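You operate a simulated robot arm through the tools that you are given. There is no shell and no other tool. Be economical: measure what you need, move in short steps, check, and stop when the job is done.

The job below is to be done with a simulated two-armed robot. You get a single attempt, and the scene is never put back.

## Task
Swap the yellow probe in the tall jar for the blue one.
Fine: switch the yellow one off first and stand it in the holder's free cup before you lift the blue one; switch that on once it sits in the lid.

It is judged by the outcome, as a careful person would: the job done as asked, and still so three seconds after it is handed in. It fails if anything else is knocked over, pushed out of place, dropped, spilled or broken. Lids that push on must go on centred and level and be pressed home; caps that screw on are set level and turned clockwise until they are tight.

## Robot
Two 7-joint arms with two-finger grippers on one trunk, on a base that drives. Base frame: it is fixed to the floor where the robot stands at the start and does not move with it; the origin is under the middle of the robot, x ahead of it, y to its left, z up; the surface under the hand at the start is at about z = 0.9. Readings come in m, degrees, newtons and seconds.
The left shoulder is at the start at [0.053, 0.216, 1.22], the right one opposite. With the tool pointing down near the work surface each hand reaches from about 0.26 to 0.8 m from the robot's upright axis, wherever it stands, measured 20 degrees to its own side. Places, roughly: blue probe button [0.5, -0.1, 1.1]; hole in the lid of the tall jar [0.4, 0.2, 1.1]; yellow probe button [0.4, 0.2, 1.1]. Payload 3.18 kg a hand.
The TCP of each hand is the grasp point between the finger pads, 0.03 m short of the fingertips. In the tool frame z runs along the fingers and y along their closing line. Largest opening 0.144 m; the body of the gripper starts 0.103 m behind the TCP.
Orientation is told as [roll, pitch, yaw] about the base's x, y, z axes, in that order, counted from this pose: with the fingers straight down and closing along the base's y, the tool's x points along the base's -x, its y along +y and its z along -z.

## Interface
- The arms move only by the tool play_rows. It takes "left_motion", "right_motion" or both (then of equal length, played together; a hand with none holds still); each is a list of rows, each a list of 3 entries, a list of its own where there are three numbers: the shift along the base's x, y, z in mm, then the turn, a rotation vector about the base's x, y, z in rad, then the finger opening in mm, from 0 to 144. In form: [[[dx, dy, dz], [wx, wy, wz], claw], ...]. A call has 1 to 10 rows; each row shifts and turns the commanded pose from where the row before left it. Rows are played at 5 a second. More than 0.05 m and 8.6 degrees between two rows, or a gripper value outside its range, and nothing of the call is played. Where a pose cannot be reached the arm comes as near as it can. A force on the tool above 40 N (or 10 N above the force at the start of the call, whichever is more), or a blocked arm, ends the call early, and 0.2 s more pass. Each finger halts on what it meets, pressing with about 41 N; the grip force reading is that of the motor and also rises with nothing between the fingers. The clock runs only during rows and for 0.2 s after the last one: add rows that do not move to give the fingers time. It gives the time, the measured TCP pose, the force on the tool (base axes), the opening and the grip force at its end, in the units of the frame above (readings bear some noise), with the torque about the TCP (base axes, N m) and any sound that the robot's microphone picked up.
- Cameras (640 x 400 px; columns grow to the right, rows downward): "scene" is now at [0.1322, 0.0053, 1.4316]; the picture's right is [0.12, -0.99, 0.00], its down [-0.43, -0.05, -0.90] and it looks along [0.89, 0.11, -0.43] (base axes); focal length 214 px, centre (320, 200). "left" rides on the left gripper at [0.076, -0.016, -0.143] in its tool frame; the picture's right is [0.21, 0.98, 0.00], its down [-0.84, 0.18, -0.51] and it looks along [-0.50, 0.11, 0.86] (tool axes); focal length 218 px, centre (320, 200). "right" rides on the right gripper at [0.076, 0.016, -0.143] in its tool frame; the picture's right is [-0.21, 0.98, 0.00], its down [-0.84, -0.18, -0.51] and it looks along [-0.50, -0.11, 0.86] (tool axes); focal length 218 px, centre (320, 200). There is no depth. A picture from a camera that has moved, and an enlarged one, comes with that camera's place and axes in the base frame and with its lens. The place of the scene camera against the robot may be out by one fixed shift of up to 0.012 m in any direction.
- snapshot(camera): a new picture of that camera. No time passes.
- lift_body(by): slides the trunk up (or, below 0, down) by that many m; the arms and the scene camera ride with it, the base frame stays. It gives what a move gives, with no picture.
- steer(legs): drives the robot by 1 to 6 legs, each [ahead, left, turn to the left] in m, m and degrees, along the robot's own axes; the way and the turn of a leg run together, so that a leg with both is an arc; at most 1.5 m and 180 degrees a leg. The arms and the cameras ride along, it lands a little off, and it stops where it bumps. It gives what a move gives.
- head_to(pan, tilt): turns the head with the scene camera to pan (to the left, within 80 degrees either way) and tilt (down, from -29 to 69), counted from straight ahead of the robot. It gives what a move gives.
- enlarge(camera, box): a new picture of the part [left, top, right, bottom] of that camera's present view, enlarged. No time passes.
- job_done(): hands the job in; it is judged then, once.

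Go step by step. Nothing tells you exact positions but the pictures and the camera data: compare them with the known pose of the tool, close in by small moves and look again before you grip or let go. The budget is 120 turns and 108 pictures, counting those below and the enlarged ones. Unless the task says otherwise, let go and move clear before handing in, and close with one line.

The tools are called after "Request:" as name(argument=value, ...) on one line, values as JSON. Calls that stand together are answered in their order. play_rows: Moves the arms, as the interface text tells. Its arguments: {"type":"object","properties":{"left_motion":{"type":"array"},"right_motion":{"type":"array"}},"required":[]} The other tools are called the same way: lift_body (by) slides the trunk up or down; steer (legs) drives the base; head_to (pan, tilt) turns the head that bears the scene camera; snapshot (camera) takes a picture; enlarge (camera, box) takes an enlarged picture of a part of a camera's view; job_done () hands the job in.

At the start:

```text
time: 0.0
left_tool_pos: [0.3118, 0.1423, 1.4093]
left_tcp_rot: [-0.4, 0.0, 0.1]
left_force: [0.6, -0.3, -0.2]
left_moment: [-0.01, 0.0, 0.0]
left_finger_gap: 0.1437
left_gripper_force: 0.0
right_tool_pos: [0.3171, -0.1294, 1.378]
right_tcp_rot: [-0.1, 0.0, 0.0]
right_force: [-0.3, -0.2, -0.1]
right_moment: [0.03, 0.0, -0.01]
right_finger_gap: 0.1441
right_gripper_force: 0.1
trunk travel left (down, up): [-0.3, 0.069]
robot x, y, heading: [0.0021, -0.0002, 0.0]
head pan, tilt: [7.0, 25.7]
```

scene: 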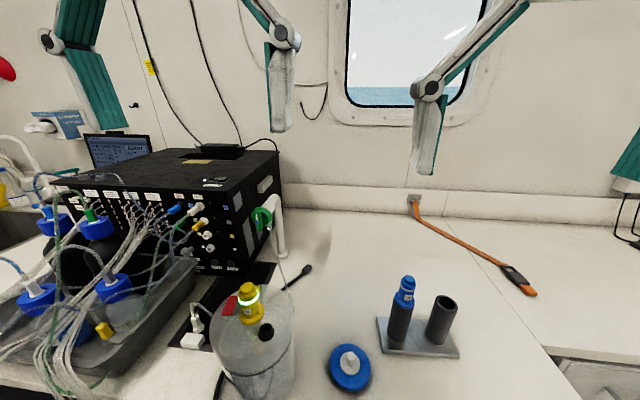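
right: 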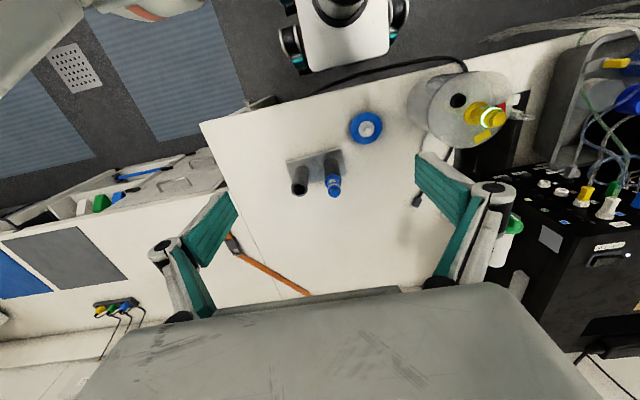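
left: 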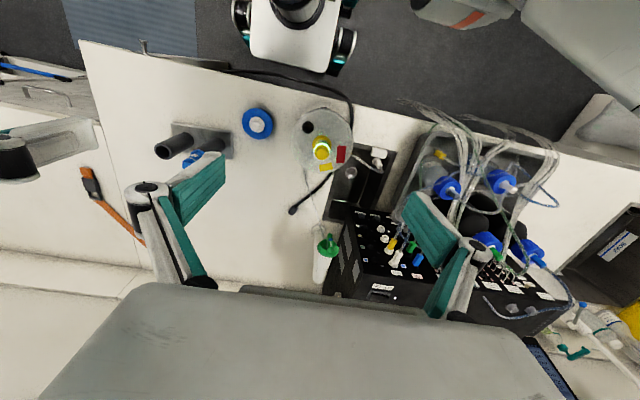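

I see the tall jar with the yellow, lit probe to the left, and the holder with the blue probe and a free cup to the right. I'll look closer first.

Request:
enlarge(camera="scene", box=[180, 260, 340, 400])

Request:
enlarge(camera="scene", box=[340, 250, 500, 370])

Request:
enlarge(camera="left", box=[260, 80, 400, 220])

Request:
enlarge(camera="right", box=[270, 60, 530, 220])

```text
2.86 times, centred on (260, 330) of scene
camera zoom: at [0.1322, 0.0053, 1.4316], right [0.12, -0.99, 0.0], down [-0.43, -0.05, -0.9], along [0.89, 0.11, -0.43], focal length 613 px, centre (491, -171)
```

zoom: 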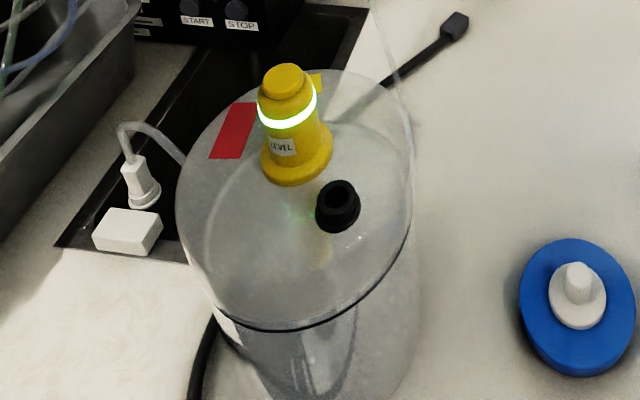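

```text
3.33 times, centred on (420, 310) of scene
camera zoom: at [0.1322, 0.0053, 1.4316], right [0.12, -0.99, 0.0], down [-0.43, -0.05, -0.9], along [0.89, 0.11, -0.43], focal length 715 px, centre (-13, -167)
```

zoom: 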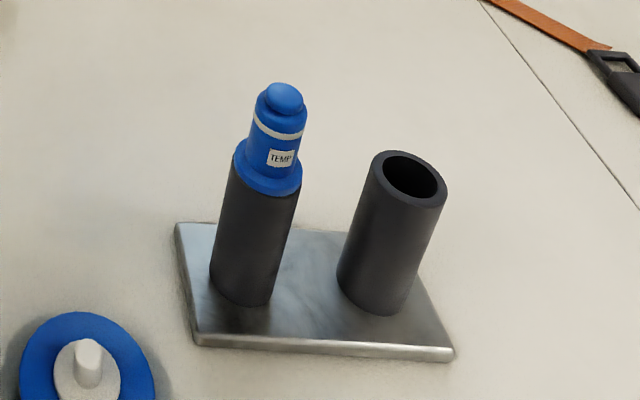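

```text
2.86 times, centred on (330, 150) of left
camera zoom: at [0.2355, 0.1264, 1.5507], right [-0.21, 0.98, 0.0], down [0.84, 0.18, 0.51], along [0.5, 0.1, -0.86], focal length 624 px, centre (291, 343)
```

zoom: 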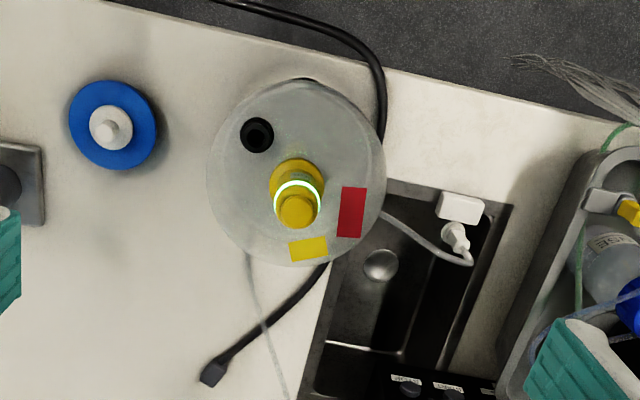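

```text
2.46 times, centred on (400, 140) of right
camera zoom: at [0.2401, -0.1138, 1.5202], right [0.21, 0.98, 0.0], down [0.84, -0.18, 0.51], along [0.5, -0.11, -0.86], focal length 537 px, centre (123, 348)
```

zoom: 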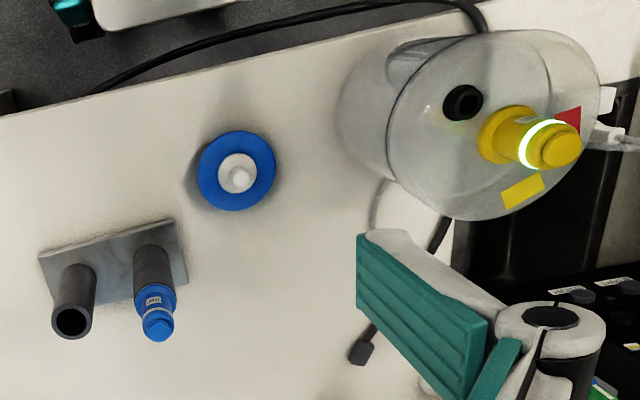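

The yellow button triangulates to about [0.370, 0.157, 1.146] and the blue one to about [0.475, -0.133, 1.08]. I'll bring the closed left hand above the yellow button and look again.

Request:
play_rows(left_motion=[[[20, 5, -30], [0, 0, 0], 100], [[20, 5, -35], [0, 0, 0], 60], [[18, 5, -35], [0, 0, 0], 20], [[0, 0, -30], [0, 0, 0], 0], [[0, 0, 0], [0, 0, 0], 0]])

Request:
snapshot(camera="left")

Request:
enlarge(camera="right", box=[380, 40, 560, 180])

```text
time: 1.2
left_tool_pos: [0.368, 0.1595, 1.281]
left_tcp_rot: [-0.1, 0.0, 0.1]
left_force: [-0.4, -0.7, -0.1]
left_moment: [0.0, 0.0, 0.02]
left_finger_gap: 0.0002
left_gripper_force: 30.4
right_tool_pos: [0.3166, -0.1294, 1.3777]
right_tcp_rot: [0.0, 0.1, 0.0]
right_force: [0.2, -0.6, -0.2]
right_moment: [0.02, 0.04, 0.01]
right_finger_gap: 0.144
right_gripper_force: 0.1
trunk travel left (down, up): [-0.3, 0.069]
robot x, y, heading: [0.0022, 0.0012, 0.0]
head pan, tilt: [7.0, 25.7]
```

```text
100 pictures are left
camera left: at [0.2919, 0.1428, 1.4225], right [-0.21, 0.98, 0.0], down [0.84, 0.18, 0.51], along [0.5, 0.1, -0.86], focal length 218 px, centre (320, 200)
```

left: 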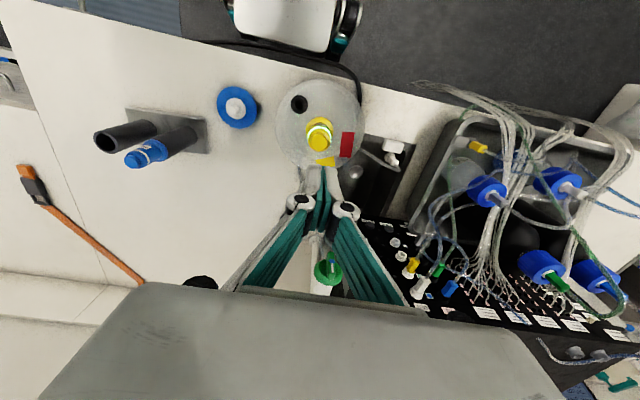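

```text
2.86 times, centred on (470, 110) of right
camera zoom: at [0.2398, -0.1142, 1.5203], right [0.21, 0.98, 0.0], down [0.84, -0.18, 0.51], along [0.5, -0.11, -0.86], focal length 624 px, centre (-109, 457)
```

zoom: 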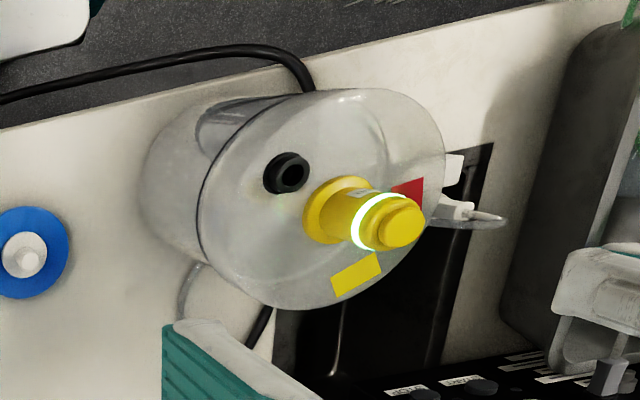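

The fingers sit nearly straight above the button. I'll zoom in to refine the position.

Request:
enlarge(camera="left", box=[270, 80, 370, 180])

Request:
enlarge(camera="scene", box=[200, 220, 300, 400])

```text
4.00 times, centred on (320, 130) of left
camera zoom: at [0.2919, 0.1428, 1.4225], right [-0.21, 0.98, 0.0], down [0.84, 0.18, 0.51], along [0.5, 0.1, -0.86], focal length 873 px, centre (320, 480)
```

zoom: 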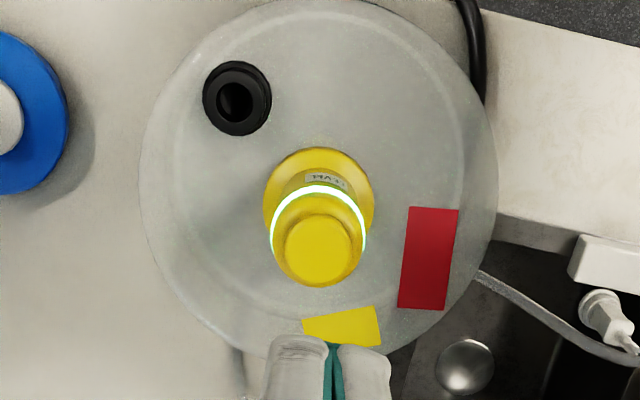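

```text
2.22 times, centred on (250, 310) of scene
camera zoom: at [0.1319, 0.005, 1.4317], right [0.12, -0.99, 0.0], down [-0.43, -0.05, -0.9], along [0.89, 0.11, -0.43], focal length 477 px, centre (476, -44)
```

zoom: 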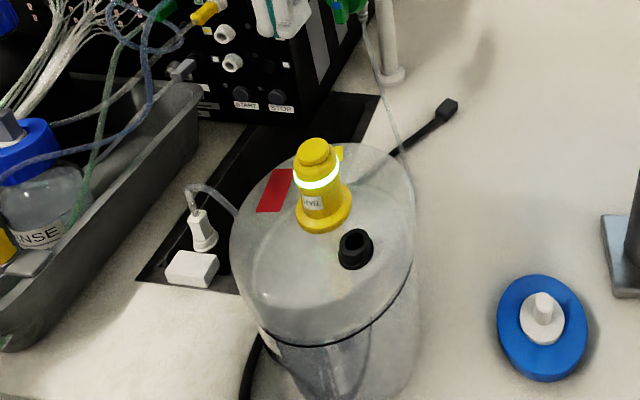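

The button centre is at about [0.369, 0.158], with its top near 1.146. I'll descend to just above it.

Request:
play_rows(left_motion=[[[1, -1, -30], [0, 0, 0], 0], [[0, 0, -30], [0, 0, 0], 0], [[0, 0, -25], [0, 0, 0], 0], [[0, 0, 0], [0, 0, 0], 0]])

Request:
enlarge(camera="left", box=[260, 110, 380, 210])

Request:
enlarge(camera="scene", box=[200, 220, 320, 340])

Request:
enlarge(camera="right", box=[420, 40, 540, 160])

```text
time: 2.2
left_tool_pos: [0.3689, 0.1577, 1.1941]
left_tcp_rot: [-0.1, 0.0, 0.2]
left_force: [0.3, -1.1, -0.2]
left_moment: [0.01, -0.05, -0.03]
left_finger_gap: 0.0
left_gripper_force: 30.5
right_tool_pos: [0.3177, -0.1284, 1.3769]
right_tcp_rot: [0.0, 0.0, 0.0]
right_force: [-0.4, -0.3, -0.2]
right_moment: [0.02, 0.0, -0.02]
right_finger_gap: 0.1439
right_gripper_force: 0.0
trunk travel left (down, up): [-0.3, 0.069]
robot x, y, heading: [0.0019, 0.0009, -0.2]
head pan, tilt: [7.0, 25.7]
```

```text
4.00 times, centred on (320, 160) of left
camera zoom: at [0.2927, 0.1419, 1.3359], right [-0.21, 0.98, 0.0], down [0.84, 0.18, 0.51], along [0.5, 0.1, -0.86], focal length 873 px, centre (320, 360)
```

zoom: 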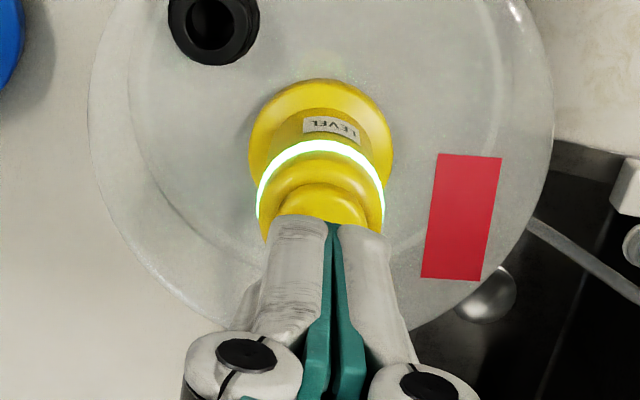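

```text
3.33 times, centred on (260, 280) of scene
camera zoom: at [0.1319, 0.0051, 1.4317], right [0.12, -0.99, 0.0], down [-0.43, -0.05, -0.9], along [0.89, 0.11, -0.43], focal length 715 px, centre (520, -67)
```

zoom: 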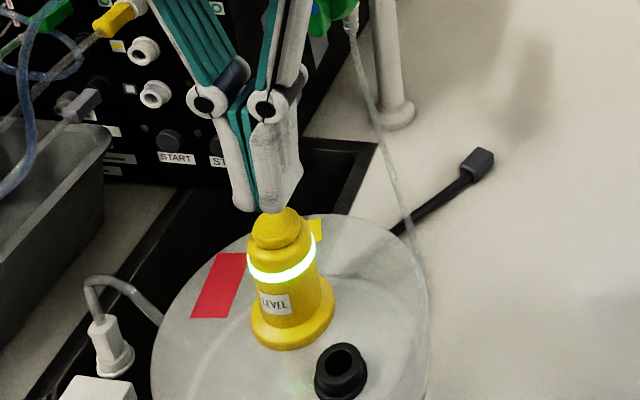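

```text
3.33 times, centred on (480, 100) of right
camera zoom: at [0.2397, -0.1141, 1.5203], right [0.21, 0.98, 0.0], down [0.84, -0.18, 0.51], along [0.5, -0.11, -0.86], focal length 728 px, centre (-213, 533)
```

zoom: 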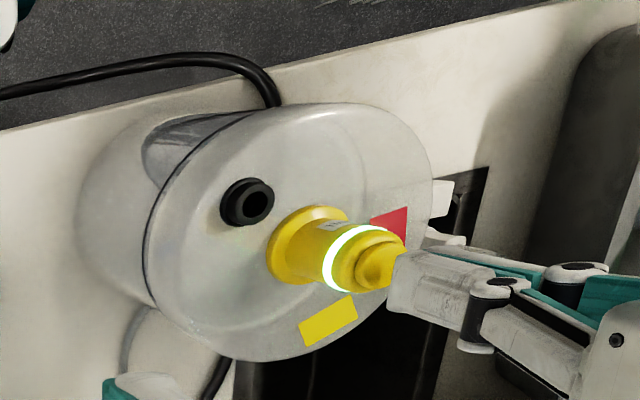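

The tips are about 3 mm too far in x and 2 mm too far in y relative to the probe's axis. I'll correct that and press gently in small steps.

Request:
play_rows(left_motion=[[[-3, -2, 0], [0, 0, 0], 0], [[0, 0, -8], [0, 0, 0], 0], [[0, 0, -4], [0, 0, 0], 0], [[0, 0, -3], [0, 0, 0], 0], [[0, 0, -2], [0, 0, 0], 0]])

Request:
enlarge(camera="right", box=[420, 40, 540, 160])

```text
time: 3.4
left_tool_pos: [0.3686, 0.155, 1.1763]
left_tcp_rot: [-0.2, 0.0, 0.1]
left_force: [0.3, 0.3, 1.1]
left_moment: [-0.01, 0.0, -0.03]
left_finger_gap: 0.006
left_gripper_force: 30.3
right_tool_pos: [0.3176, -0.1292, 1.3783]
right_tcp_rot: [0.0, -0.1, 0.0]
right_force: [1.2, 0.3, 0.4]
right_moment: [0.03, 0.0, 0.0]
right_finger_gap: 0.144
right_gripper_force: 0.0
trunk travel left (down, up): [-0.3, 0.069]
robot x, y, heading: [-0.003, 0.0018, -0.0]
head pan, tilt: [7.0, 25.7]
```

```text
3.33 times, centred on (480, 100) of right
camera zoom: at [0.24, -0.1139, 1.5202], right [0.21, 0.98, 0.0], down [0.84, -0.18, 0.51], along [0.5, -0.11, -0.86], focal length 728 px, centre (-213, 533)
```

zoom: 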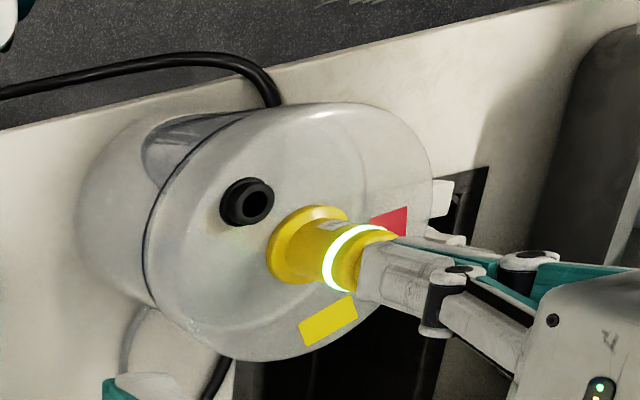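

Contact seems to be starting, and the finger gap reads 6 mm, which is odd. I'll look closer.

Request:
enlarge(camera="left", box=[270, 110, 370, 210])

Request:
enlarge(camera="scene", box=[210, 230, 290, 310])

```text
4.00 times, centred on (320, 160) of left
camera zoom: at [0.2911, 0.1393, 1.3183], right [-0.21, 0.98, 0.0], down [0.84, 0.18, 0.51], along [0.5, 0.1, -0.86], focal length 873 px, centre (320, 360)
```

zoom: 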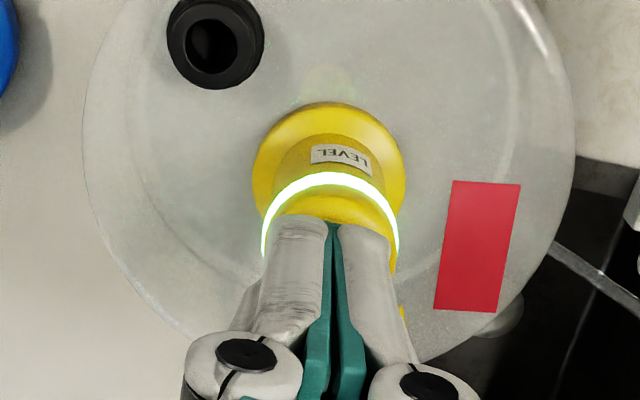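

```text
5.00 times, centred on (250, 270) of scene
camera zoom: at [0.1321, 0.0053, 1.4316], right [0.12, -0.99, 0.0], down [-0.43, -0.05, -0.9], along [0.89, 0.11, -0.43], focal length 1072 px, centre (670, -150)
```

zoom: 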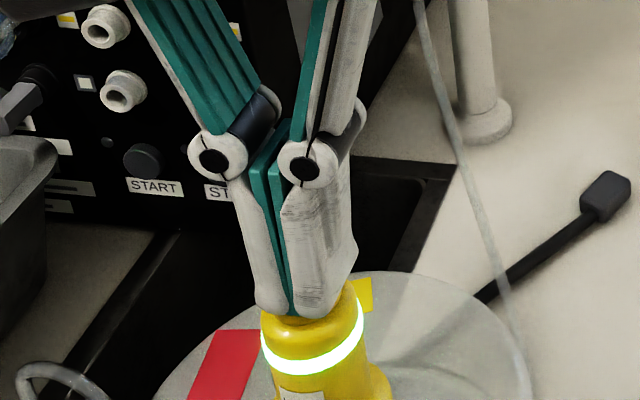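

It is aligned now. I'll press a couple of millimetres more.

Request:
play_rows(left_motion=[[[0, 0, -1], [0, 0, 0], 0], [[0, 0, -1], [0, 0, 0], 0], [[0, 0, -1], [0, 0, 0], 0]])

Request:
enlarge(camera="scene", box=[210, 230, 290, 310])

```text
time: 4.2
left_tool_pos: [0.3668, 0.1555, 1.1736]
left_tcp_rot: [-0.3, 0.0, 0.1]
left_force: [-1.0, 1.8, 4.9]
left_moment: [0.03, 0.03, -0.02]
left_finger_gap: 0.0061
left_gripper_force: 31.0
right_tool_pos: [0.3167, -0.13, 1.3775]
right_tcp_rot: [0.0, 0.0, -0.1]
right_force: [0.3, -0.6, 0.1]
right_moment: [-0.03, -0.01, -0.01]
right_finger_gap: 0.1439
right_gripper_force: 0.0
trunk travel left (down, up): [-0.3, 0.069]
robot x, y, heading: [0.0021, 0.0015, -0.2]
head pan, tilt: [7.0, 25.7]
heard: click
```

```text
5.00 times, centred on (250, 270) of scene
camera zoom: at [0.1318, 0.0054, 1.4317], right [0.12, -0.99, 0.0], down [-0.43, -0.05, -0.9], along [0.89, 0.11, -0.43], focal length 1072 px, centre (670, -150)
```

zoom: 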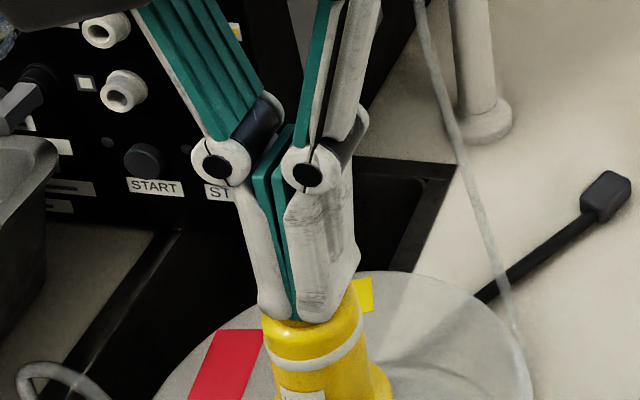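

The probe clicked and the ring light is off. I'll retract, open, and check centring before gripping.

Request:
play_rows(left_motion=[[[0, 0, 15], [0, 0, 0], 0], [[0, 0, 15], [0, 0, 0], 0], [[0, 0, 0], [0, 0, 0], 40], [[0, 0, 0], [0, 0, 0], 64], [[0, 0, 0], [0, 0, 0], 64]])

Request:
enlarge(camera="left", box=[260, 100, 380, 220])

Request:
enlarge(camera="right", box=[420, 40, 540, 160])

Request:
enlarge(camera="scene", box=[200, 230, 320, 350])

```text
time: 5.4
left_tool_pos: [0.3678, 0.1551, 1.2049]
left_tcp_rot: [-0.3, -0.1, 0.0]
left_force: [0.4, -0.4, 0.5]
left_moment: [-0.01, -0.02, 0.0]
left_finger_gap: 0.0638
left_gripper_force: 0.0
right_tool_pos: [0.3171, -0.1292, 1.3783]
right_tcp_rot: [0.0, 0.0, -0.1]
right_force: [-0.7, 0.3, -0.2]
right_moment: [-0.02, 0.03, 0.01]
right_finger_gap: 0.1442
right_gripper_force: 0.2
trunk travel left (down, up): [-0.3, 0.069]
robot x, y, heading: [0.001, 0.0007, -0.1]
head pan, tilt: [7.0, 25.7]
```

```text
3.33 times, centred on (320, 160) of left
camera zoom: at [0.2915, 0.1387, 1.3462], right [-0.21, 0.98, 0.0], down [0.84, 0.18, 0.51], along [0.5, 0.1, -0.86], focal length 728 px, centre (320, 333)
```

zoom: 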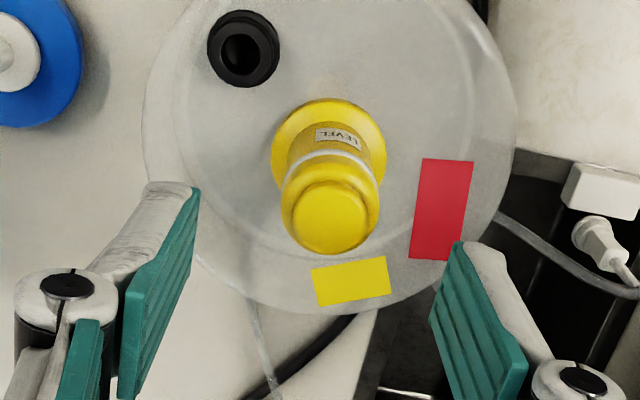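

```text
3.33 times, centred on (480, 100) of right
camera zoom: at [0.2402, -0.1138, 1.5202], right [0.21, 0.98, 0.0], down [0.84, -0.18, 0.51], along [0.5, -0.11, -0.86], focal length 728 px, centre (-213, 533)
```

zoom: 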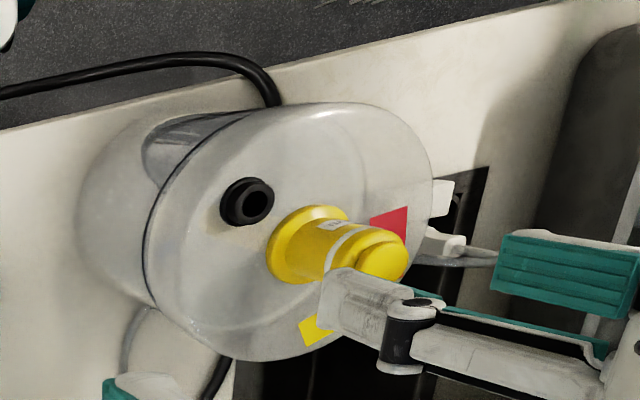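

```text
3.33 times, centred on (260, 290) of scene
camera zoom: at [0.1323, 0.0053, 1.4316], right [0.12, -0.99, 0.0], down [-0.43, -0.05, -0.9], along [0.89, 0.11, -0.43], focal length 715 px, centre (520, -100)
```

zoom: 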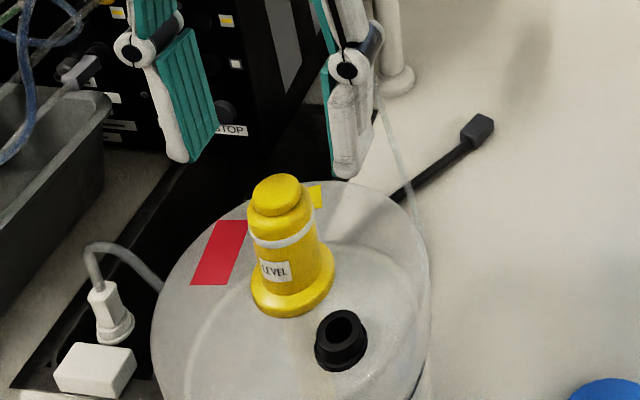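

Checking the geometry, the centre error is about 1–2 mm. I'll shift slightly, descend to the grip height just above the flange, and narrow the fingers.

Request:
play_rows(left_motion=[[[2, 1, -20], [0, 0, 0], 64], [[0, 0, -25], [0, 0, 0], 60], [[0, 0, -25], [0, 0, 0], 50], [[0, 0, -6], [0, 0, 0], 42], [[0, 0, 0], [0, 0, 0], 42]])

Request:
enlarge(camera="left", box=[260, 120, 380, 240])

Request:
enlarge(camera="right", box=[430, 50, 530, 150])

Request:
enlarge(camera="scene", box=[210, 250, 290, 330])

```text
time: 6.6
left_tool_pos: [0.3711, 0.1549, 1.1276]
left_tcp_rot: [-0.1, -0.1, 0.1]
left_force: [-1.0, 0.3, -0.7]
left_moment: [-0.01, 0.04, -0.01]
left_finger_gap: 0.0421
left_gripper_force: 0.2
right_tool_pos: [0.3175, -0.1295, 1.3775]
right_tcp_rot: [0.0, 0.0, 0.0]
right_force: [-0.1, -0.9, 0.5]
right_moment: [-0.01, -0.02, -0.01]
right_finger_gap: 0.1441
right_gripper_force: 0.1
trunk travel left (down, up): [-0.3, 0.069]
robot x, y, heading: [0.002, -0.0027, 0.0]
head pan, tilt: [7.0, 25.7]
```

```text
3.33 times, centred on (320, 180) of left
camera zoom: at [0.2949, 0.1386, 1.2695], right [-0.21, 0.98, 0.0], down [0.84, 0.18, 0.51], along [0.5, 0.1, -0.86], focal length 728 px, centre (320, 267)
```

zoom: 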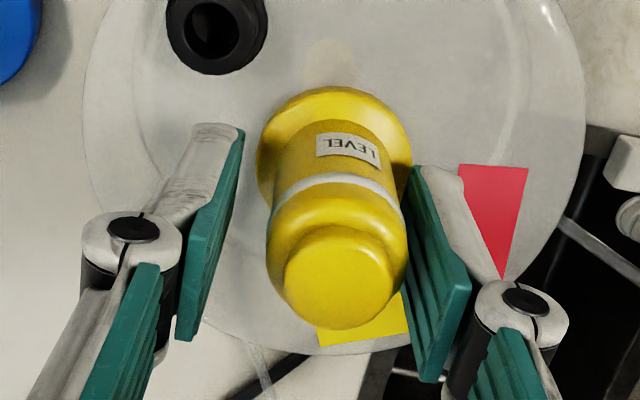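

```text
4.00 times, centred on (480, 100) of right
camera zoom: at [0.2402, -0.1138, 1.5202], right [0.21, 0.98, 0.0], down [0.84, -0.18, 0.51], along [0.5, -0.11, -0.86], focal length 873 px, centre (-320, 600)
```

zoom: 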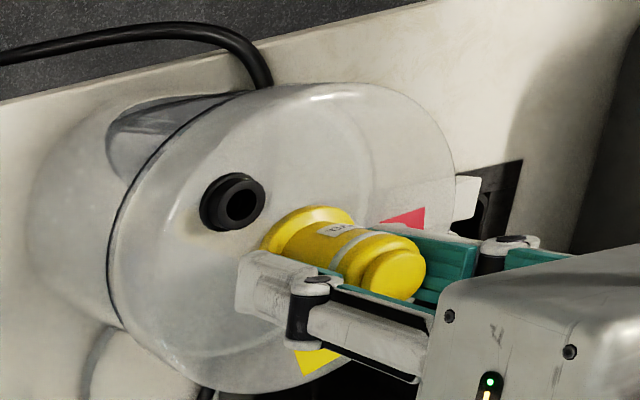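

```text
5.00 times, centred on (250, 290) of scene
camera zoom: at [0.1323, 0.0054, 1.4316], right [0.12, -0.99, 0.0], down [-0.43, -0.05, -0.9], along [0.89, 0.11, -0.43], focal length 1072 px, centre (670, -250)
```

zoom: 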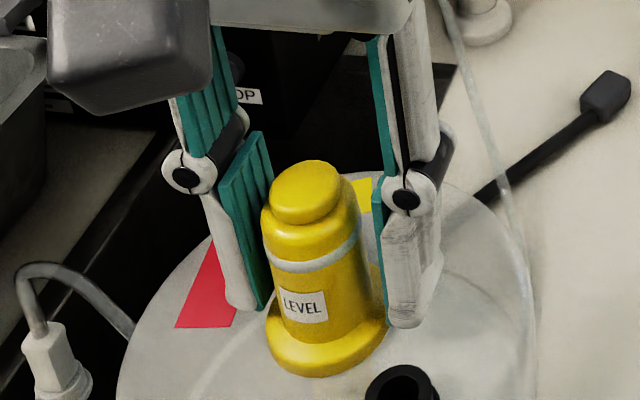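

Both views show the fingers need about +3–4 mm in y and -3 mm in x. I'll correct that and look again before closing.

Request:
play_rows(left_motion=[[[-3, 3.5, 0], [0, 0, 0], 42], [[0, 0, 0], [0, 0, 0], 42]])

Request:
enlarge(camera="left", box=[260, 120, 380, 240])

Request:
enlarge(camera="scene", box=[210, 250, 290, 330])

```text
time: 7.2
left_tool_pos: [0.3659, 0.1587, 1.1281]
left_tcp_rot: [-0.1, 0.0, 0.0]
left_force: [0.1, 0.2, 0.5]
left_moment: [0.02, 0.03, -0.01]
left_finger_gap: 0.042
left_gripper_force: 0.1
right_tool_pos: [0.3176, -0.1298, 1.3778]
right_tcp_rot: [0.0, 0.0, 0.0]
right_force: [0.0, 0.0, -0.4]
right_moment: [0.02, 0.01, -0.01]
right_finger_gap: 0.1442
right_gripper_force: 0.1
trunk travel left (down, up): [-0.3, 0.069]
robot x, y, heading: [-0.0022, -0.0014, -0.1]
head pan, tilt: [7.0, 25.7]
```

```text
3.33 times, centred on (320, 180) of left
camera zoom: at [0.2911, 0.1425, 1.2697], right [-0.21, 0.98, 0.0], down [0.84, 0.18, 0.51], along [0.5, 0.1, -0.86], focal length 728 px, centre (320, 267)
```

zoom: 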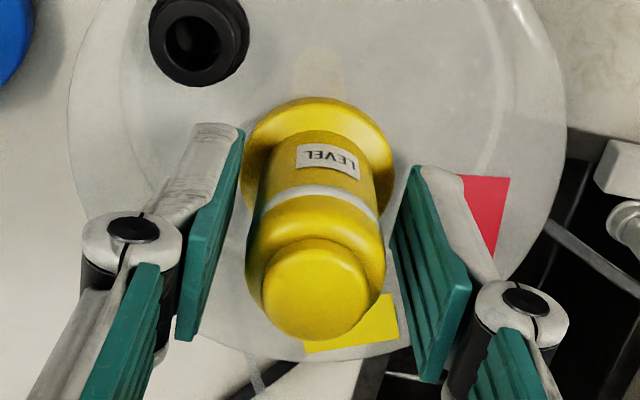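

```text
5.00 times, centred on (250, 290) of scene
camera zoom: at [0.1323, 0.0051, 1.4316], right [0.12, -0.99, 0.0], down [-0.43, -0.05, -0.9], along [0.89, 0.11, -0.43], focal length 1072 px, centre (670, -250)
```

zoom: 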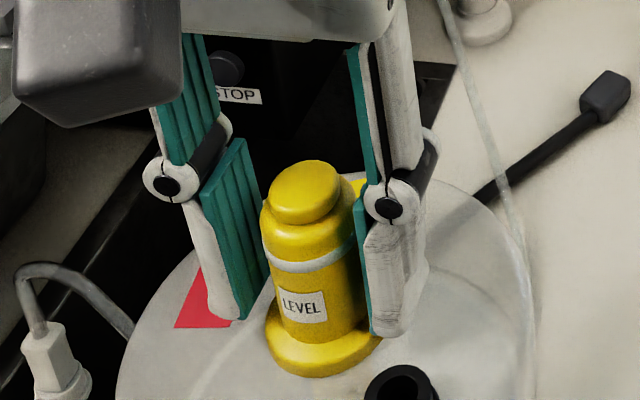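

It is centred well now. I'll close the grip.

Request:
play_rows(left_motion=[[[0, 0, 0], [0, 0, 0], 34], [[0, 0, 0], [0, 0, 0], 28], [[0, 0, 0], [0, 0, 0], 15], [[0, 0, 0], [0, 0, 0], 15]])

Request:
enlarge(camera="left", box=[260, 120, 380, 240])

Request:
enlarge(camera="right", box=[260, 120, 380, 220])

```text
time: 8.2
left_tool_pos: [0.367, 0.1595, 1.1286]
left_tcp_rot: [-0.2, 0.1, 0.0]
left_force: [-1.0, 0.2, 0.7]
left_moment: [0.0, -0.03, 0.0]
left_finger_gap: 0.0291
left_gripper_force: 40.9
right_tool_pos: [0.3163, -0.1301, 1.3789]
right_tcp_rot: [0.0, 0.0, -0.1]
right_force: [-1.1, -0.4, 0.1]
right_moment: [0.01, -0.01, -0.01]
right_finger_gap: 0.1439
right_gripper_force: 0.0
trunk travel left (down, up): [-0.3, 0.069]
robot x, y, heading: [-0.0004, 0.001, -0.3]
head pan, tilt: [7.0, 25.7]
```

```text
3.33 times, centred on (320, 180) of left
camera zoom: at [0.2909, 0.1427, 1.2698], right [-0.21, 0.98, 0.0], down [0.84, 0.18, 0.51], along [0.5, 0.1, -0.86], focal length 728 px, centre (320, 267)
```

zoom: 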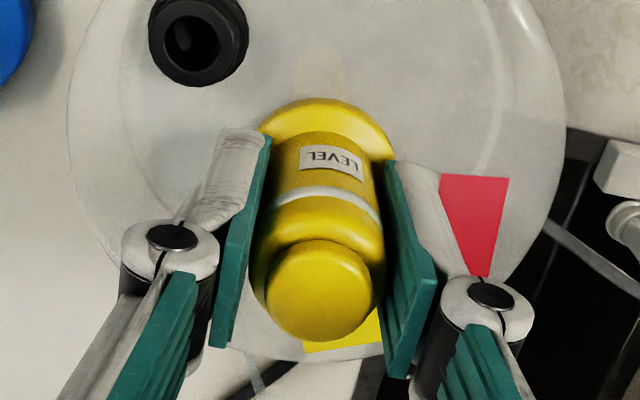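

```text
4.00 times, centred on (320, 170) of right
camera zoom: at [0.24, -0.1139, 1.5202], right [0.21, 0.98, 0.0], down [0.84, -0.18, 0.51], along [0.5, -0.11, -0.86], focal length 873 px, centre (320, 320)
```

zoom: 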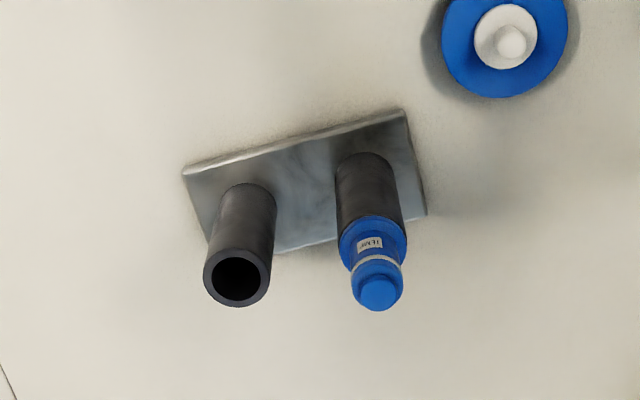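

The grip is firm at 29 mm with no torque. I'll lift slowly and straight up.

Request:
play_rows(left_motion=[[[0, 0, 8], [0, 0, 0], 15], [[0, 0, 12], [0, 0, 0], 15], [[0, 0, 20], [0, 0, 0], 15], [[0, 0, 20], [0, 0, 0], 15]])

Request:
snapshot(camera="scene")

Request:
enlarge(camera="right", box=[420, 40, 540, 160])

```text
time: 9.2
left_tool_pos: [0.3664, 0.1605, 1.188]
left_tcp_rot: [-0.2, -0.1, 0.0]
left_force: [-0.3, 0.6, -0.1]
left_moment: [0.0, 0.0, 0.0]
left_finger_gap: 0.0289
left_gripper_force: 41.0
right_tool_pos: [0.3175, -0.1293, 1.3787]
right_tcp_rot: [0.1, 0.0, 0.0]
right_force: [-0.3, 0.2, 0.5]
right_moment: [0.0, -0.02, 0.02]
right_finger_gap: 0.1441
right_gripper_force: 0.0
trunk travel left (down, up): [-0.3, 0.069]
robot x, y, heading: [-0.0008, 0.0012, -0.0]
head pan, tilt: [7.0, 25.7]
```

```text
79 pictures are left
camera scene: at [0.1319, 0.0052, 1.4316], right [0.12, -0.99, 0.0], down [-0.43, -0.05, -0.9], along [0.89, 0.11, -0.43], focal length 214 px, centre (320, 200)
```

scene: 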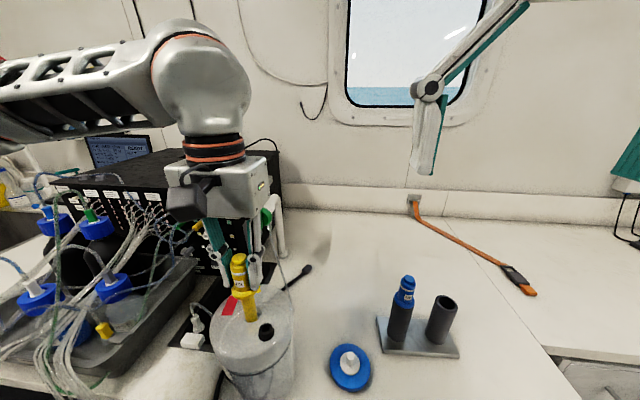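

```text
3.33 times, centred on (480, 100) of right
camera zoom: at [0.2397, -0.1139, 1.5203], right [0.21, 0.98, 0.0], down [0.84, -0.18, 0.51], along [0.5, -0.11, -0.86], focal length 728 px, centre (-213, 533)
```

zoom: 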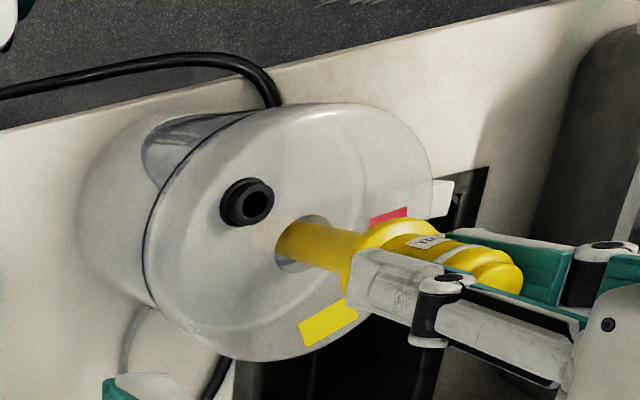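

The stem is coming out cleanly. I'll keep lifting.

Request:
play_rows(left_motion=[[[0, 0, 20], [0, 0, 0], 15], [[0, 0, 20], [0, 0, 0], 15], [[0, 0, 20], [0, 0, 0], 15], [[0, 0, 0], [0, 0, 0], 15]])

Request:
enlarge(camera="scene", box=[180, 180, 320, 380])

Request:
enlarge(camera="right", box=[420, 40, 600, 180])

```text
time: 10.2
left_tool_pos: [0.3682, 0.159, 1.2482]
left_tcp_rot: [-0.2, 0.1, 0.1]
left_force: [0.4, 0.5, -1.1]
left_moment: [-0.02, 0.0, -0.02]
left_finger_gap: 0.0287
left_gripper_force: 40.4
right_tool_pos: [0.3182, -0.1299, 1.3765]
right_tcp_rot: [0.0, 0.0, -0.1]
right_force: [-0.3, 0.2, 0.1]
right_moment: [-0.01, 0.01, 0.01]
right_finger_gap: 0.1439
right_gripper_force: 0.0
trunk travel left (down, up): [-0.3, 0.069]
robot x, y, heading: [-0.0006, -0.0015, 0.2]
head pan, tilt: [7.0, 25.7]
```

```text
2.00 times, centred on (250, 280) of scene
camera zoom: at [0.1325, 0.0055, 1.4315], right [0.12, -0.99, 0.0], down [-0.43, -0.05, -0.9], along [0.89, 0.11, -0.43], focal length 429 px, centre (460, 40)
```

zoom: 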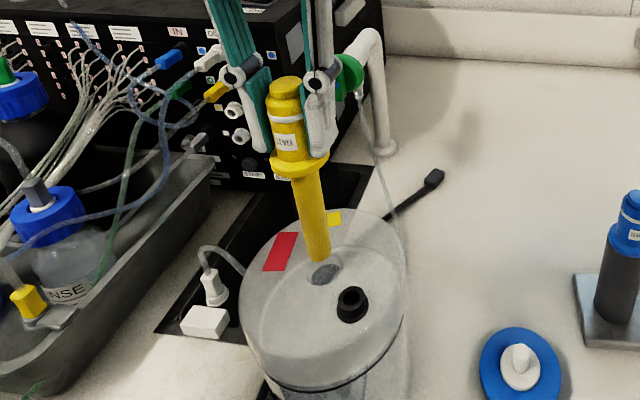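

```text
2.86 times, centred on (510, 110) of right
camera zoom: at [0.2405, -0.1136, 1.5201], right [0.21, 0.98, 0.0], down [0.84, -0.18, 0.51], along [0.5, -0.11, -0.86], focal length 624 px, centre (-223, 457)
```

zoom: 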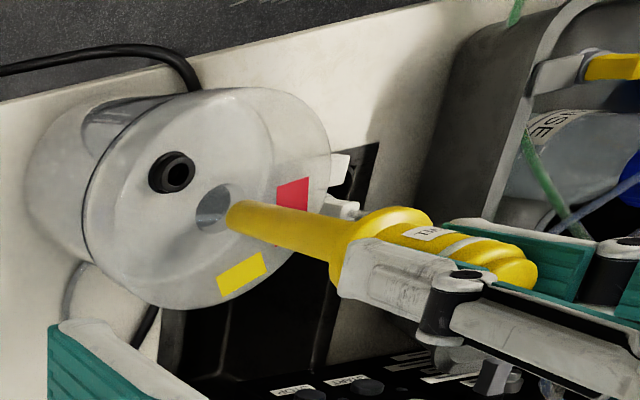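

The probe is out, with a stem of about 75 mm. I'll raise it a little and move the right arm aside to the right, turned to watch the holder.

Request:
play_rows(right_motion=[[[0, -40, 5], [0, 0, 0.145], 144], [[0, -40, 5], [0, 0, 0.145], 144], [[0, -40, 5], [0, 0, 0.145], 144], [[0, -40, 5], [0, 0, 0.145], 144], [[-5, -40, 5], [0, 0, 0.145], 144], [[-5, -40, 0], [0, 0, 0.145], 144], [[-5, -40, 0], [0, 0, 0.145], 144]], left_motion=[[[0, 0, 15], [0, 0, 0], 15], [[0, 0, 15], [0, 0, 0], 15], [[0, 0, 10], [0, 0, 0], 15], [[0, 0, 0], [0, 0, 0], 15], [[0, 0, 0], [0, 0, 0], 15], [[0, 0, 0], [0, 0, 0], 15], [[0, 0, 0], [0, 0, 0], 15]])

Request:
snapshot(camera="right")

```text
time: 11.5
left_tool_pos: [0.3678, 0.1603, 1.2898]
left_tcp_rot: [-0.1, 0.0, 0.1]
left_force: [-1.4, 0.4, -1.5]
left_moment: [0.01, 0.01, 0.0]
left_finger_gap: 0.0287
left_gripper_force: 41.2
right_tool_pos: [0.1885, -0.2246, 1.3129]
right_tcp_rot: [0.2, -1.7, 41.1]
right_force: [3.6, -0.9, -0.8]
right_moment: [0.0, 0.02, -0.09]
right_finger_gap: 0.1444
right_gripper_force: 0.1
right hand out of reach, approached as far as the arm can: row 2, 3, 4, 5, 6
trunk travel left (down, up): [-0.3, 0.069]
robot x, y, heading: [0.0014, 0.0027, -0.1]
head pan, tilt: [7.0, 25.7]
stopped in row 6 (right hand): the force on the tool passed its limit at 74 N (the readings are from after the stop); the commanded pose is now the measured one
```

```text
75 pictures are left
camera right: at [0.1167, -0.2661, 1.4526], right [-0.49, 0.87, 0.01], down [0.74, 0.41, 0.53], along [0.46, 0.27, -0.85], focal length 218 px, centre (320, 200)
```

right: 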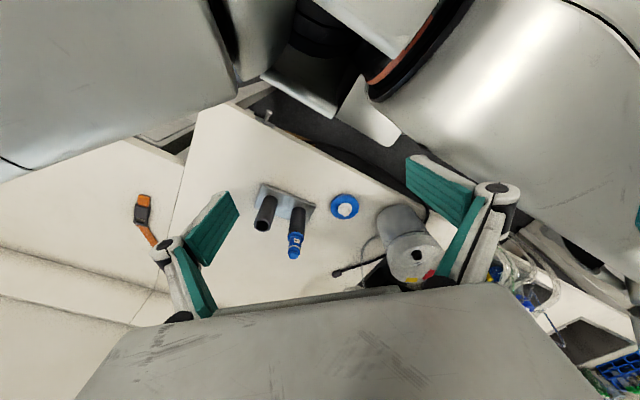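

The right arm ran into a joint limit and touched itself. Nothing in the scene was hit. I'll ease it forward and undo the turn.

Request:
play_rows(right_motion=[[[20, 0, 8], [0, 0, -0.1], 144], [[20, 0, 8], [0, 0, -0.12], 144], [[20, 0, 8], [0, 0, -0.12], 144], [[20, -10, 8], [0, 0, -0.12], 144], [[20, -20, 5], [0, 0, -0.12], 144], [[10, -20, 0], [0, 0, -0.12], 144]])

Request:
snapshot(camera="right")

```text
time: 12.9
left_tool_pos: [0.3683, 0.16, 1.2886]
left_tcp_rot: [-0.1, 0.1, 0.1]
left_force: [-0.7, -0.4, -1.3]
left_moment: [0.0, 0.04, 0.0]
left_finger_gap: 0.0288
left_gripper_force: 41.2
right_tool_pos: [0.3005, -0.2761, 1.3504]
right_tcp_rot: [0.2, -1.6, 1.1]
right_force: [-0.4, 0.0, -0.3]
right_moment: [0.05, 0.03, 0.02]
right_finger_gap: 0.144
right_gripper_force: 0.0
trunk travel left (down, up): [-0.3, 0.069]
robot x, y, heading: [0.0013, 0.0021, -0.3]
head pan, tilt: [7.0, 25.7]
```

```text
74 pictures are left
camera right: at [0.2183, -0.2622, 1.49], right [0.19, 0.98, 0.01], down [0.83, -0.17, 0.53], along [0.52, -0.09, -0.85], focal length 218 px, centre (320, 200)
```

right: 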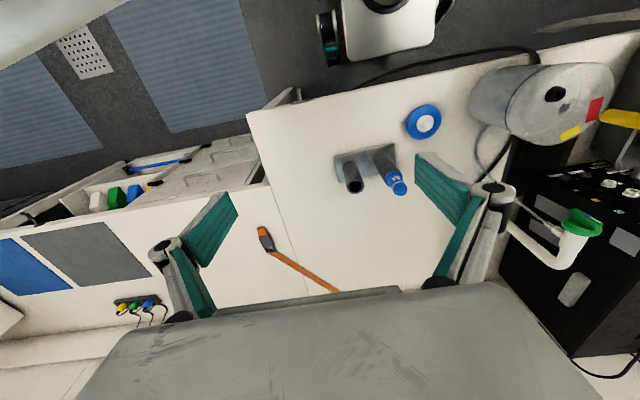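

Recovered. I'll slide the right hand further to the right with no turning.

Request:
play_rows(right_motion=[[[0, -30, 0], [0, 0, 0], 144], [[0, -35, 0], [0, 0, 0], 144], [[0, -35, 0], [0, 0, 0], 144], [[0, -35, 0], [0, 0, 0], 144], [[0, -35, 0], [0, 0, 0], 144]])

Request:
snapshot(camera="right")

Request:
snapshot(camera="scene")

```text
time: 14.1
left_tool_pos: [0.3672, 0.1588, 1.2897]
left_tcp_rot: [0.0, -0.1, 0.1]
left_force: [-0.5, 0.0, -1.0]
left_moment: [0.03, 0.01, -0.01]
left_finger_gap: 0.0288
left_gripper_force: 40.9
right_tool_pos: [0.2734, -0.3343, 1.2899]
right_tcp_rot: [0.2, -1.7, 1.0]
right_force: [-0.6, 0.0, 0.3]
right_moment: [0.04, -0.05, 0.04]
right_finger_gap: 0.1442
right_gripper_force: 0.0
right hand out of reach, approached as far as the arm can: row 1, 2, 3, 4, 5
trunk travel left (down, up): [-0.3, 0.069]
robot x, y, heading: [0.0005, -0.0037, -0.1]
head pan, tilt: [7.0, 25.7]
```

```text
73 pictures are left
camera right: at [0.1918, -0.3203, 1.4301], right [0.19, 0.98, 0.01], down [0.83, -0.17, 0.53], along [0.52, -0.09, -0.85], focal length 218 px, centre (320, 200)
```

right: 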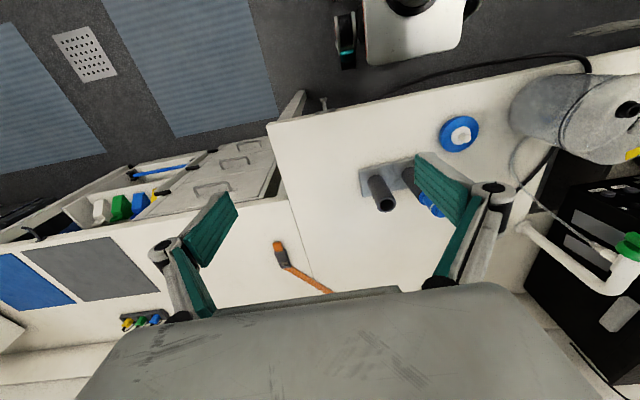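

```text
72 pictures are left
camera scene: at [0.1315, 0.0044, 1.4317], right [0.12, -0.99, 0.0], down [-0.43, -0.05, -0.9], along [0.89, 0.11, -0.43], focal length 214 px, centre (320, 200)
```

scene: 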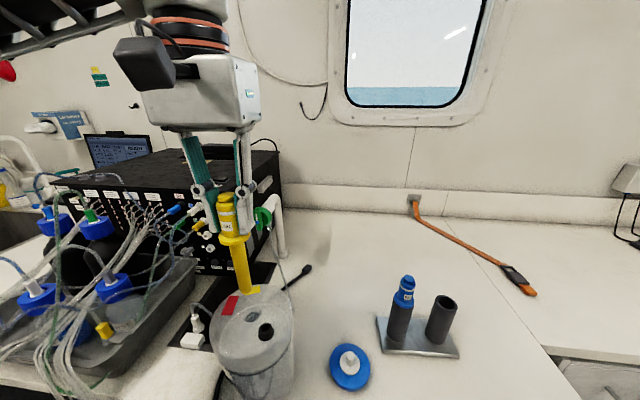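

The right hand is clear enough at [0.27, -0.33]. I'll carry the yellow probe toward the free cup, checking halfway.

Request:
play_rows(left_motion=[[[12, -35, 0], [0, 0, 0], 15], [[12, -38, -4], [0, 0, 0], 15], [[12, -38, -4], [0, 0, 0], 15], [[12, -38, -6], [0, 0, 0], 15], [[12, -38, -6], [0, 0, 0], 15], [[0, 0, 0], [0, 0, 0], 15]])

Request:
snapshot(camera="left")

Request:
snapshot(camera="scene")

```text
time: 15.5
left_tool_pos: [0.4253, -0.0262, 1.2688]
left_tcp_rot: [-0.2, 0.0, 0.2]
left_force: [0.0, -0.2, -0.7]
left_moment: [-0.03, 0.0, 0.03]
left_finger_gap: 0.0288
left_gripper_force: 40.7
right_tool_pos: [0.274, -0.3317, 1.2903]
right_tcp_rot: [0.1, -1.6, 1.1]
right_force: [0.6, 0.1, -0.6]
right_moment: [-0.06, -0.03, 0.01]
right_finger_gap: 0.1438
right_gripper_force: 0.0
trunk travel left (down, up): [-0.3, 0.069]
robot x, y, heading: [-0.0006, 0.0017, -0.2]
head pan, tilt: [7.0, 25.7]
```

```text
71 pictures are left
camera left: at [0.3493, -0.0423, 1.4113], right [-0.21, 0.98, 0.0], down [0.84, 0.18, 0.51], along [0.5, 0.1, -0.86], focal length 218 px, centre (320, 200)
```

left: 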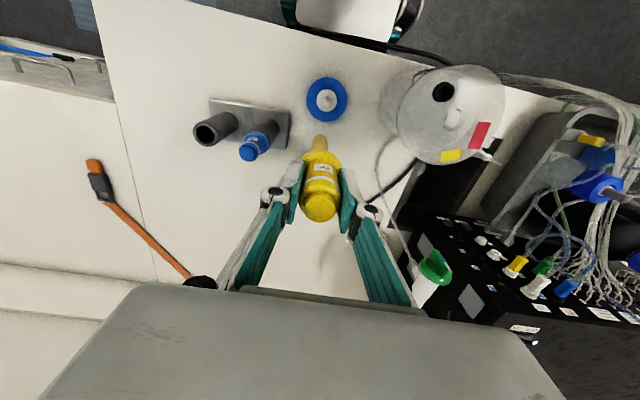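

```text
70 pictures are left
camera scene: at [0.1318, 0.0066, 1.4316], right [0.12, -0.99, 0.0], down [-0.43, -0.05, -0.9], along [0.89, 0.11, -0.43], focal length 214 px, centre (320, 200)
```

scene: 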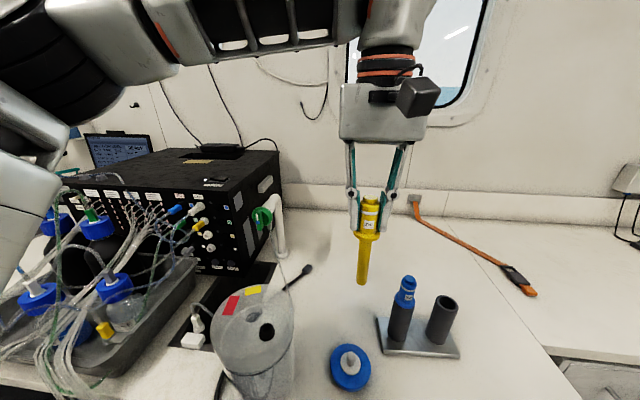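

It is reachable so far. I'll measure the cups from this left-camera place.

Request:
enlarge(camera="left", box=[180, 80, 300, 180])

Request:
enlarge(camera="right", box=[330, 130, 450, 230])

Request:
enlarge(camera="scene", box=[360, 260, 480, 360])

```text
4.00 times, centred on (240, 130) of left
camera zoom: at [0.3493, -0.0423, 1.4113], right [-0.21, 0.98, 0.0], down [0.84, 0.18, 0.51], along [0.5, 0.1, -0.86], focal length 873 px, centre (640, 480)
```

zoom: 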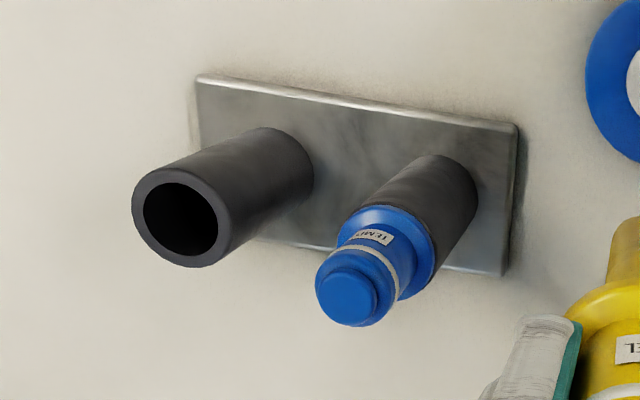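

```text
4.00 times, centred on (390, 180) of right
camera zoom: at [0.1923, -0.3181, 1.4307], right [0.19, 0.98, 0.01], down [0.83, -0.17, 0.53], along [0.52, -0.09, -0.85], focal length 873 px, centre (40, 280)
```

zoom: 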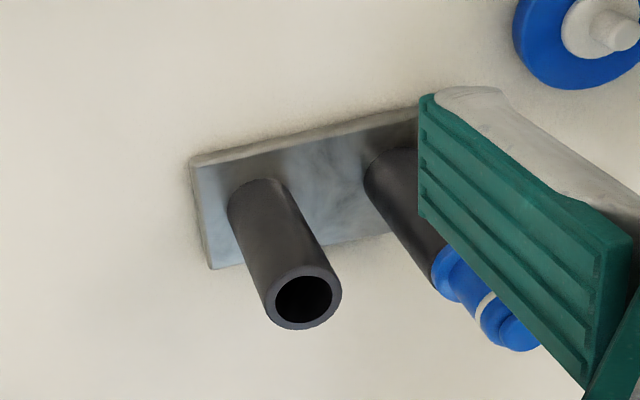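

```text
4.00 times, centred on (420, 310) of scene
camera zoom: at [0.1318, 0.0066, 1.4316], right [0.12, -0.99, 0.0], down [-0.43, -0.05, -0.9], along [0.89, 0.11, -0.43], focal length 858 px, centre (-80, -240)
```

zoom: 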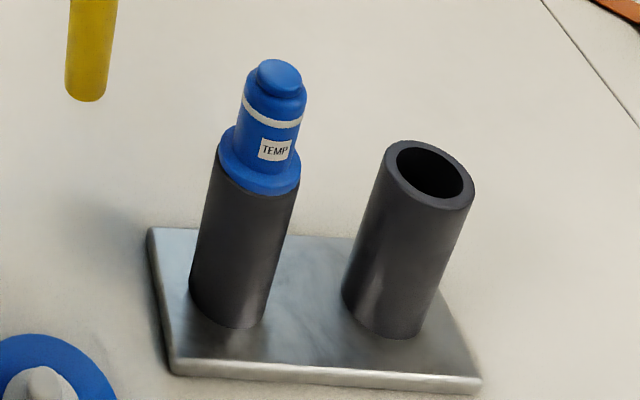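

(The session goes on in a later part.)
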